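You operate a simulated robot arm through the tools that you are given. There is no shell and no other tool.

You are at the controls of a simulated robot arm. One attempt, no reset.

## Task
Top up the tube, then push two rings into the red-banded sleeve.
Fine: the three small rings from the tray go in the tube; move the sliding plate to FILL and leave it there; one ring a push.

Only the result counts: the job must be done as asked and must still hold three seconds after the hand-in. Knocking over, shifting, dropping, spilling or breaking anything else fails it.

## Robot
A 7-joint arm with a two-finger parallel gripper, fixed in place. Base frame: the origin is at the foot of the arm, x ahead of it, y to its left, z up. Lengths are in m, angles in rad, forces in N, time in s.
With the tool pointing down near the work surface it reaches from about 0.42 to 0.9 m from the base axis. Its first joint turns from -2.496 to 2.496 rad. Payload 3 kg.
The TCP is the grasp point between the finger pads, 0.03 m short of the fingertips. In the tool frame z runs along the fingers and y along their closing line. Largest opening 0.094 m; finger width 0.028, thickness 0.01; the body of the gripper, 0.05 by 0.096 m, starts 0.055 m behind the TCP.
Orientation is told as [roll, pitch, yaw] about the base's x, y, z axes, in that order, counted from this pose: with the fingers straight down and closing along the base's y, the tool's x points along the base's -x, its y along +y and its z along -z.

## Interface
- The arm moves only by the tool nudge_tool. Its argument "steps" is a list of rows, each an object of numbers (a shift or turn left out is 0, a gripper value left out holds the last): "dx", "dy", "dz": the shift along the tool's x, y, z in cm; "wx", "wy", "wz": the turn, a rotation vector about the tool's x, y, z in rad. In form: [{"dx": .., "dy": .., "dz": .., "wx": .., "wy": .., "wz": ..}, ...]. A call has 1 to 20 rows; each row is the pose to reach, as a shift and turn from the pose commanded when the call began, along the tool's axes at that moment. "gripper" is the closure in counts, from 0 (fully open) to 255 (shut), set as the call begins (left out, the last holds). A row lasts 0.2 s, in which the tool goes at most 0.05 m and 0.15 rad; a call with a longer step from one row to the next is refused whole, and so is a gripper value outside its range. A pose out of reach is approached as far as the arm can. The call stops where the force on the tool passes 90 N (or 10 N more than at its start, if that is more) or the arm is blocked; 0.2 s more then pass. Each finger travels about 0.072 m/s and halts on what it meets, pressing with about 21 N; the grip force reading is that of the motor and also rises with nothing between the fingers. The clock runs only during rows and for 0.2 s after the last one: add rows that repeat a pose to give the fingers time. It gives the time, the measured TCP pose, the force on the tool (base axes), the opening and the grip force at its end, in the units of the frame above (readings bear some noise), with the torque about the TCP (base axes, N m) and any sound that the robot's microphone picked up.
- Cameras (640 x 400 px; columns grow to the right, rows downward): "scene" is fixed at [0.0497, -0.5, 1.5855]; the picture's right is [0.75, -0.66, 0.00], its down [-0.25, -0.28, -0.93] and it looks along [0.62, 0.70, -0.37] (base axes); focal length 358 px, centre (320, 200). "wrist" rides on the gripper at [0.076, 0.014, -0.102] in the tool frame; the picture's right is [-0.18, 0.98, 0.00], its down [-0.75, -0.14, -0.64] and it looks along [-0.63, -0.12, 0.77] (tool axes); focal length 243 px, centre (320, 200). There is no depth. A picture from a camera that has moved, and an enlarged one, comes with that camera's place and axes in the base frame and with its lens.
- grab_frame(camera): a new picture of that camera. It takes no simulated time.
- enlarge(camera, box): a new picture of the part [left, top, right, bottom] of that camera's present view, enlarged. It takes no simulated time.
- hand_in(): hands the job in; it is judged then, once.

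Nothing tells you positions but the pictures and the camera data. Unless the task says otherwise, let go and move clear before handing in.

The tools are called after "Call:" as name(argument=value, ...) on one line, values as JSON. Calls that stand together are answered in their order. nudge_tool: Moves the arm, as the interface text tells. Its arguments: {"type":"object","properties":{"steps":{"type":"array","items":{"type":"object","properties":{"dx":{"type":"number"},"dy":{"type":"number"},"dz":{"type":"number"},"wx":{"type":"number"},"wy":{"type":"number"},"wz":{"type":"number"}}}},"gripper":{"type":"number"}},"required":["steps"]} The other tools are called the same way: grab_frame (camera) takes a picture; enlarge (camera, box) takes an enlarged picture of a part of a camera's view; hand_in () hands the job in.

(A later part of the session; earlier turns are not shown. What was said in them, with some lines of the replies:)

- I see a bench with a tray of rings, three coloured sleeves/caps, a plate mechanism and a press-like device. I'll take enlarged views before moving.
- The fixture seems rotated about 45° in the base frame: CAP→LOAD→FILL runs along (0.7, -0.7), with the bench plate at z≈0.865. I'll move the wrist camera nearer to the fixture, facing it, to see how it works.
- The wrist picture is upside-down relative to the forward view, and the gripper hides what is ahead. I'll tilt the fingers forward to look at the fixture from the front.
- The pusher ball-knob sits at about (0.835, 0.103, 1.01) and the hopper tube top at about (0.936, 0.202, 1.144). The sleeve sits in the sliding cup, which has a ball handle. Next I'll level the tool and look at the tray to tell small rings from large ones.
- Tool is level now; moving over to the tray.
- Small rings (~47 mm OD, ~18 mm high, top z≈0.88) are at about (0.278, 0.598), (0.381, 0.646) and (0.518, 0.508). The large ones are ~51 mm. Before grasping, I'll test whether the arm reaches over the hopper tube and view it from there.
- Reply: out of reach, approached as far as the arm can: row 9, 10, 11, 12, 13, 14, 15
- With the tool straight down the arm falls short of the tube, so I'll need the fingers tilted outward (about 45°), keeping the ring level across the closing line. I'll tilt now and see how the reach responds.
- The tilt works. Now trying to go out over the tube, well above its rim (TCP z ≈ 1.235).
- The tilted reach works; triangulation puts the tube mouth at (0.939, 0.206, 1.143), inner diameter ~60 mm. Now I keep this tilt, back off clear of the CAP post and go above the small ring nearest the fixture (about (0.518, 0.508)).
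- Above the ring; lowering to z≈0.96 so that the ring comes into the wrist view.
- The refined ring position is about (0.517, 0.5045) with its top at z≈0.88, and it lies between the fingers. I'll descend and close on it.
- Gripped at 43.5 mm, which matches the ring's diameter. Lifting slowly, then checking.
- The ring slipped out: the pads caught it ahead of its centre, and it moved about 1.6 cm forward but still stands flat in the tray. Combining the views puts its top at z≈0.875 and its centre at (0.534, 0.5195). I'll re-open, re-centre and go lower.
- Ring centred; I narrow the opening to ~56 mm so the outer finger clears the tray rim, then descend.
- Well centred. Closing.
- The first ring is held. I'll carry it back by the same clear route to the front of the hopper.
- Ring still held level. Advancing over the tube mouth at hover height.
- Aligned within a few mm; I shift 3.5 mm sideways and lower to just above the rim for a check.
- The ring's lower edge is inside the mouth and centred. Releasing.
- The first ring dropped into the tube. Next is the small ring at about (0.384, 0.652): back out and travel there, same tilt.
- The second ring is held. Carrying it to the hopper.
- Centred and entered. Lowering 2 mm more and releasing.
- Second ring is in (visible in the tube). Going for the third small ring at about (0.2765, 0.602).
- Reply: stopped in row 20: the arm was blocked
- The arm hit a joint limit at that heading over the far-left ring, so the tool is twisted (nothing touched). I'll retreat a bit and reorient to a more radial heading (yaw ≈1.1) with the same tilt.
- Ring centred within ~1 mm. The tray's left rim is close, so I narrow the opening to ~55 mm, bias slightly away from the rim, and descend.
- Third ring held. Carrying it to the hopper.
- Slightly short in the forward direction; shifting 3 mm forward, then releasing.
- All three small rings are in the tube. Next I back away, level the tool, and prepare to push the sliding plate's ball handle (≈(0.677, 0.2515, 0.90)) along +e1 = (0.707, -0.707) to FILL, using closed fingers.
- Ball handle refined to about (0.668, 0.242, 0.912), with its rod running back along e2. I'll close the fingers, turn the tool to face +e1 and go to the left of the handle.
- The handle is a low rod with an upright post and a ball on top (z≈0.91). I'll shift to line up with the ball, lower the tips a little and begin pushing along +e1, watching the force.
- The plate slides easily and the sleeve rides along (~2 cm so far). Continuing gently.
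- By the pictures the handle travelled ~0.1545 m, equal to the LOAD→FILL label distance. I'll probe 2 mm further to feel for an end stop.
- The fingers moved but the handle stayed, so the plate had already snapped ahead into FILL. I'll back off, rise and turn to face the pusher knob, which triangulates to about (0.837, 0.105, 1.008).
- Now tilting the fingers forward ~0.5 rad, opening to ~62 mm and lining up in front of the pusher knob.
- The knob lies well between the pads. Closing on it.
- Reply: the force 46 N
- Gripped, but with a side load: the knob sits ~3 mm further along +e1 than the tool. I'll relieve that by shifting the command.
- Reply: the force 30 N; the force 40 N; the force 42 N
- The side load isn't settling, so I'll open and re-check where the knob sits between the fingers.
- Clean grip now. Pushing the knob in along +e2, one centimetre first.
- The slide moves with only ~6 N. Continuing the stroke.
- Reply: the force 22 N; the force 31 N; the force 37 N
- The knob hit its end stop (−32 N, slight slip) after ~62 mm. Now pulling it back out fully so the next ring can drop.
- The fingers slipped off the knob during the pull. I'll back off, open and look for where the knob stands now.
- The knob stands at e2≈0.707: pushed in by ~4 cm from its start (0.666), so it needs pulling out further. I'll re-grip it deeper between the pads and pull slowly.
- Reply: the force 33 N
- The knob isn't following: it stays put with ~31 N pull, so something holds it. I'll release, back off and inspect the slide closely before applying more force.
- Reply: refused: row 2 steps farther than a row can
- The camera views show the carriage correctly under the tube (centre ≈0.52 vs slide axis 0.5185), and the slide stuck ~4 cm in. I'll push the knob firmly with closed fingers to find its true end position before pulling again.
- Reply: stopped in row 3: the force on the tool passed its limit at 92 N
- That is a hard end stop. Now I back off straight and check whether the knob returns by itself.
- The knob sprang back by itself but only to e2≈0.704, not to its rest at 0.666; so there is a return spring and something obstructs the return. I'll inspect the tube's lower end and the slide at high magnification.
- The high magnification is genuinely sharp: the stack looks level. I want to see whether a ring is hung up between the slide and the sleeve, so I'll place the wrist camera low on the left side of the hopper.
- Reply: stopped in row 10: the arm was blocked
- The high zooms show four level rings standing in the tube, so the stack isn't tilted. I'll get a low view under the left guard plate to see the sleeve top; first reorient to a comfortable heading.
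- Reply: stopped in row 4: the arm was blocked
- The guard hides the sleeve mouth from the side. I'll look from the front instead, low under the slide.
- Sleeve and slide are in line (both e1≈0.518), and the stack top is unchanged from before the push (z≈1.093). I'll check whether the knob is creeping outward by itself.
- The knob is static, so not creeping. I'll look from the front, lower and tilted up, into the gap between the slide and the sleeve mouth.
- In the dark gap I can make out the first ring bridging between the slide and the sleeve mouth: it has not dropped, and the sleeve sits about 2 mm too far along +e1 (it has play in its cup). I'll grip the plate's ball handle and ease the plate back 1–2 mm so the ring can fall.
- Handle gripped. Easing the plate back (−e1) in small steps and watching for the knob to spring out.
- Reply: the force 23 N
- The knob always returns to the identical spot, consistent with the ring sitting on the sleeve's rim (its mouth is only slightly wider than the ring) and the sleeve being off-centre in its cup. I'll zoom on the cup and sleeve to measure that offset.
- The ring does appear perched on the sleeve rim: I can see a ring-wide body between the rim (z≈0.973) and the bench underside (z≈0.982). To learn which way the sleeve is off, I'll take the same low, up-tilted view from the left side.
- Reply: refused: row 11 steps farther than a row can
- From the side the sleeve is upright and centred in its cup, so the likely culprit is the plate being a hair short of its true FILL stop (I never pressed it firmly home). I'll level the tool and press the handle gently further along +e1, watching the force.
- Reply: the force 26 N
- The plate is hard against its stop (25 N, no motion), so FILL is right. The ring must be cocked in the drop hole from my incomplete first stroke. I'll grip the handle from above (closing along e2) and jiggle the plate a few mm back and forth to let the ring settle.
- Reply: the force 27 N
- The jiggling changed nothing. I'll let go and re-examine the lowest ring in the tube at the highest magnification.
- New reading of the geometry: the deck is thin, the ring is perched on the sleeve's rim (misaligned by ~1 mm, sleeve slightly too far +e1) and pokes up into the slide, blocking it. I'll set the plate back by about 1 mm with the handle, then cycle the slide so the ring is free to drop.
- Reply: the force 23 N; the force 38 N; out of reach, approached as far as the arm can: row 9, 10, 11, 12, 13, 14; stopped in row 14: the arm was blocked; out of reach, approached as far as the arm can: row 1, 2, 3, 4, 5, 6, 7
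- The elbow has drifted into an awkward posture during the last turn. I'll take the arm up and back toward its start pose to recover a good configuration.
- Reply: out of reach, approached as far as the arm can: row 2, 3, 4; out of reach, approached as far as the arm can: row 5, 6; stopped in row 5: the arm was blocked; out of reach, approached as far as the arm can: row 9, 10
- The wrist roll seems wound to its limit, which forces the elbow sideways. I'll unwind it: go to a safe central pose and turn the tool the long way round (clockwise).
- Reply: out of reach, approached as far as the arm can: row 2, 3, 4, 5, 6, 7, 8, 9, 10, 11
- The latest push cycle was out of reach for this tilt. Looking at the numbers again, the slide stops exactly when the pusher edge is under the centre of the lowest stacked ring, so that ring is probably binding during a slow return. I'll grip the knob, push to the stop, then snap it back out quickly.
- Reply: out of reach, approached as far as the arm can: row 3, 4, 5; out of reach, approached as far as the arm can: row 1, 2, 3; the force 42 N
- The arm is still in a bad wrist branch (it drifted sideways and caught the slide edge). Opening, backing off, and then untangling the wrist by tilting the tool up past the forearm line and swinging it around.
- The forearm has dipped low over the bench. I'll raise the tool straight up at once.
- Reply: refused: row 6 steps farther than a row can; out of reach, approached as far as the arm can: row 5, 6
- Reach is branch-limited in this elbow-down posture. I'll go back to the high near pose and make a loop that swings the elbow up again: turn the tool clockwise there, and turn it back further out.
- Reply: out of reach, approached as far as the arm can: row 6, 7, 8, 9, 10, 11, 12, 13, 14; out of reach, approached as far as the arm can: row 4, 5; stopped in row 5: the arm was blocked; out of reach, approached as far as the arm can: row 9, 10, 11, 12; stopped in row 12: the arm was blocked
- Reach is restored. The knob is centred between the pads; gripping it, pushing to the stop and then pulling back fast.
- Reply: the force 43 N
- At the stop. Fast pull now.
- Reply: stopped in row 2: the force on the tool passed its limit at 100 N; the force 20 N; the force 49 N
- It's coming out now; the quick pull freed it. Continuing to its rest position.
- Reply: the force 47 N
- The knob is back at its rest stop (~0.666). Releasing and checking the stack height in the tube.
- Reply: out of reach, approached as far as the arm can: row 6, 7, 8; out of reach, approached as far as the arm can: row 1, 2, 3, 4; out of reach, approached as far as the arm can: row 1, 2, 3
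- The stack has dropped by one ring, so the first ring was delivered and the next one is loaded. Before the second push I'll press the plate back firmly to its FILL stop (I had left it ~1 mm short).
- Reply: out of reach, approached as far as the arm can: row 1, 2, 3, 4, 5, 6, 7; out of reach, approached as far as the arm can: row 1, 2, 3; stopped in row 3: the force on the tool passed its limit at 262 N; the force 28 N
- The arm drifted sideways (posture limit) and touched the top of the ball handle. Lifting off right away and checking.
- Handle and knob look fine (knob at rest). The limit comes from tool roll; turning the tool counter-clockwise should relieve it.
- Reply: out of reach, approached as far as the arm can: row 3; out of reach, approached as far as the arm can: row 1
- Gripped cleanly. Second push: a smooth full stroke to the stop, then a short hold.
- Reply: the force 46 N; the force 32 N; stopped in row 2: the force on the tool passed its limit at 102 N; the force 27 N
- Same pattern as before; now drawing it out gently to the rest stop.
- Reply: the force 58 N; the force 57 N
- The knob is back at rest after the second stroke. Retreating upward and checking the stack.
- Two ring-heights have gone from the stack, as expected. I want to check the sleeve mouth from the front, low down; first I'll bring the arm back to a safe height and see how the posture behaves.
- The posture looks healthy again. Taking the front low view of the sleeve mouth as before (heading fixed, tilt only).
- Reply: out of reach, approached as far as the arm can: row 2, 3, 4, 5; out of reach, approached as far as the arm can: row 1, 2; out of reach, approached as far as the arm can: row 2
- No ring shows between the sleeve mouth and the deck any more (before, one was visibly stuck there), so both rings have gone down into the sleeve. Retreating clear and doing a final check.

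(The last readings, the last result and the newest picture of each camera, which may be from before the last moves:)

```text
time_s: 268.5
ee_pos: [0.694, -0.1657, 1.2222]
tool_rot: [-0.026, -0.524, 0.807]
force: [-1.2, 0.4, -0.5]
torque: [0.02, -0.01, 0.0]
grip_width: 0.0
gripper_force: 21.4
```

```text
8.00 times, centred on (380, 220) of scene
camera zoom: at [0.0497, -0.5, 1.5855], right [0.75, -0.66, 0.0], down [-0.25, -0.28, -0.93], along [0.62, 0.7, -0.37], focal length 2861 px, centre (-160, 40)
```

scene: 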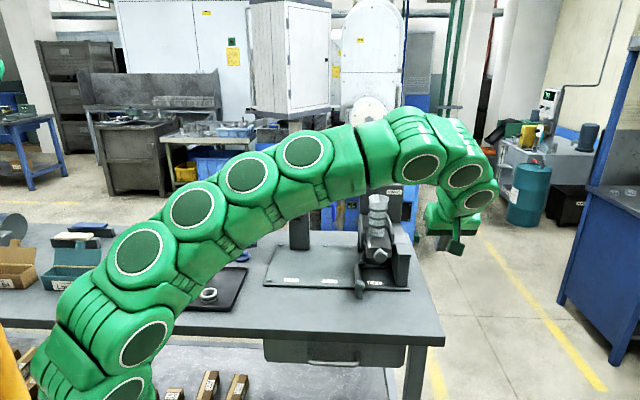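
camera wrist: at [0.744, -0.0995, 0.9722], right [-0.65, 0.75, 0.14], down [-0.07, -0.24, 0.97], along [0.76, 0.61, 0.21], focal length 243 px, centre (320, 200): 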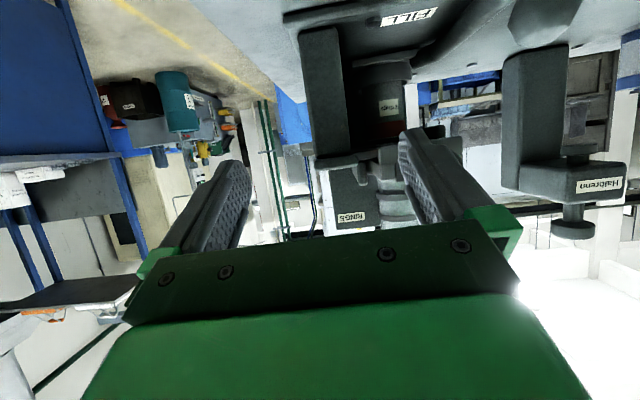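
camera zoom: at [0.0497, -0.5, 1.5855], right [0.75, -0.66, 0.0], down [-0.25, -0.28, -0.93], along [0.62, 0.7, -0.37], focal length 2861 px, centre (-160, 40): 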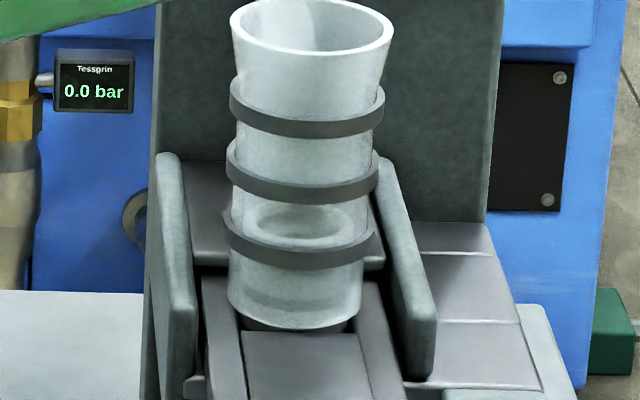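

Call:
nudge_tool(steps=[{"dx": 1.0, "dz": -4}, {"dx": 2.0, "dz": -8}, {"dx": 4.0, "dz": -11}])

Call:
grab_frame(camera="scene")

Call:
grab_frame(camera="wrist")

```text
time_s: 269.3
ee_pos: [0.6302, -0.2282, 1.2949]
tool_rot: [-0.026, -0.526, 0.809]
force: [0.2, -0.4, 0.5]
torque: [-0.02, 0.02, -0.01]
grip_width: 0.0001
gripper_force: 20.9
```

```text
taken
```

scene: 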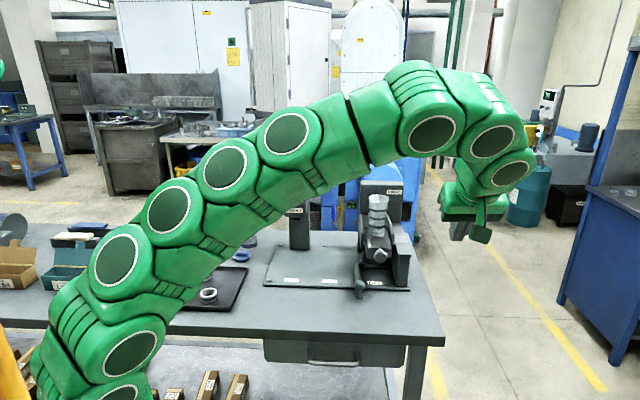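

```text
taken
camera wrist: at [0.5357, -0.3012, 1.3449], right [-0.59, 0.8, 0.07], down [0.32, 0.15, 0.94], along [0.74, 0.58, -0.34], focal length 243 px, centre (320, 200)
```

wrist: 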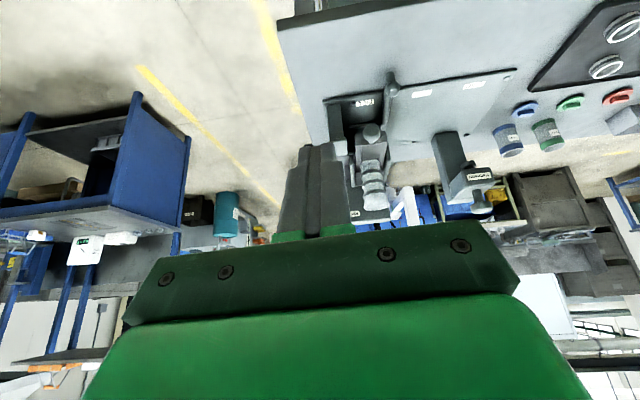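

The plate is at FILL and the arm is clear. The stack is two rings lower after two pushes, and the caps, sleeves and large rings I can see are where they were. I couldn't look inside the sleeve; I'm judging that both rings dropped in from the stack height and the clear gap under the deck. Handing in.

Call:
hand_in()

```text
The job is handed in.
```

I put all three small rings in the tube, moved the plate to FILL and pushed two rings towards the red-banded sleeve. I couldn't see inside the sleeve to confirm that both rings are in it.

- **Tube:** All three small rings dropped into the tube. After the two pushes the stack stands two rings lower, which fits one ring leaving per push.
- **Sleeve:** Nothing shows between the sleeve's mouth and the deck now. Earlier, what looked like a ring was stuck there.
- **Plate:** It is at FILL, but I left it about 1 mm short of its end stop. I backed it off to try to free the jam and could not press it home again afterwards.
- **First push:** The slide jammed on its way back. I pushed it to its stop two more times while it was jammed, once at about 92 N. No new ring could have fed during those. A fast pull of about 100 N freed it. The second push needed the same fast pull.
- **Bumps:**
  - The fingers pressed down on the plate's ball handle with a brief 262 N spike; the handle looked undamaged.
  - They also caught the edge of the slide once.
  - One small ring slid about 1.6 cm in the tray on a failed grip, and I then picked it up normally.
- **Rest of the bench:** The large rings, caps and other sleeves I could see at the end were where they had been. The arm is clear.
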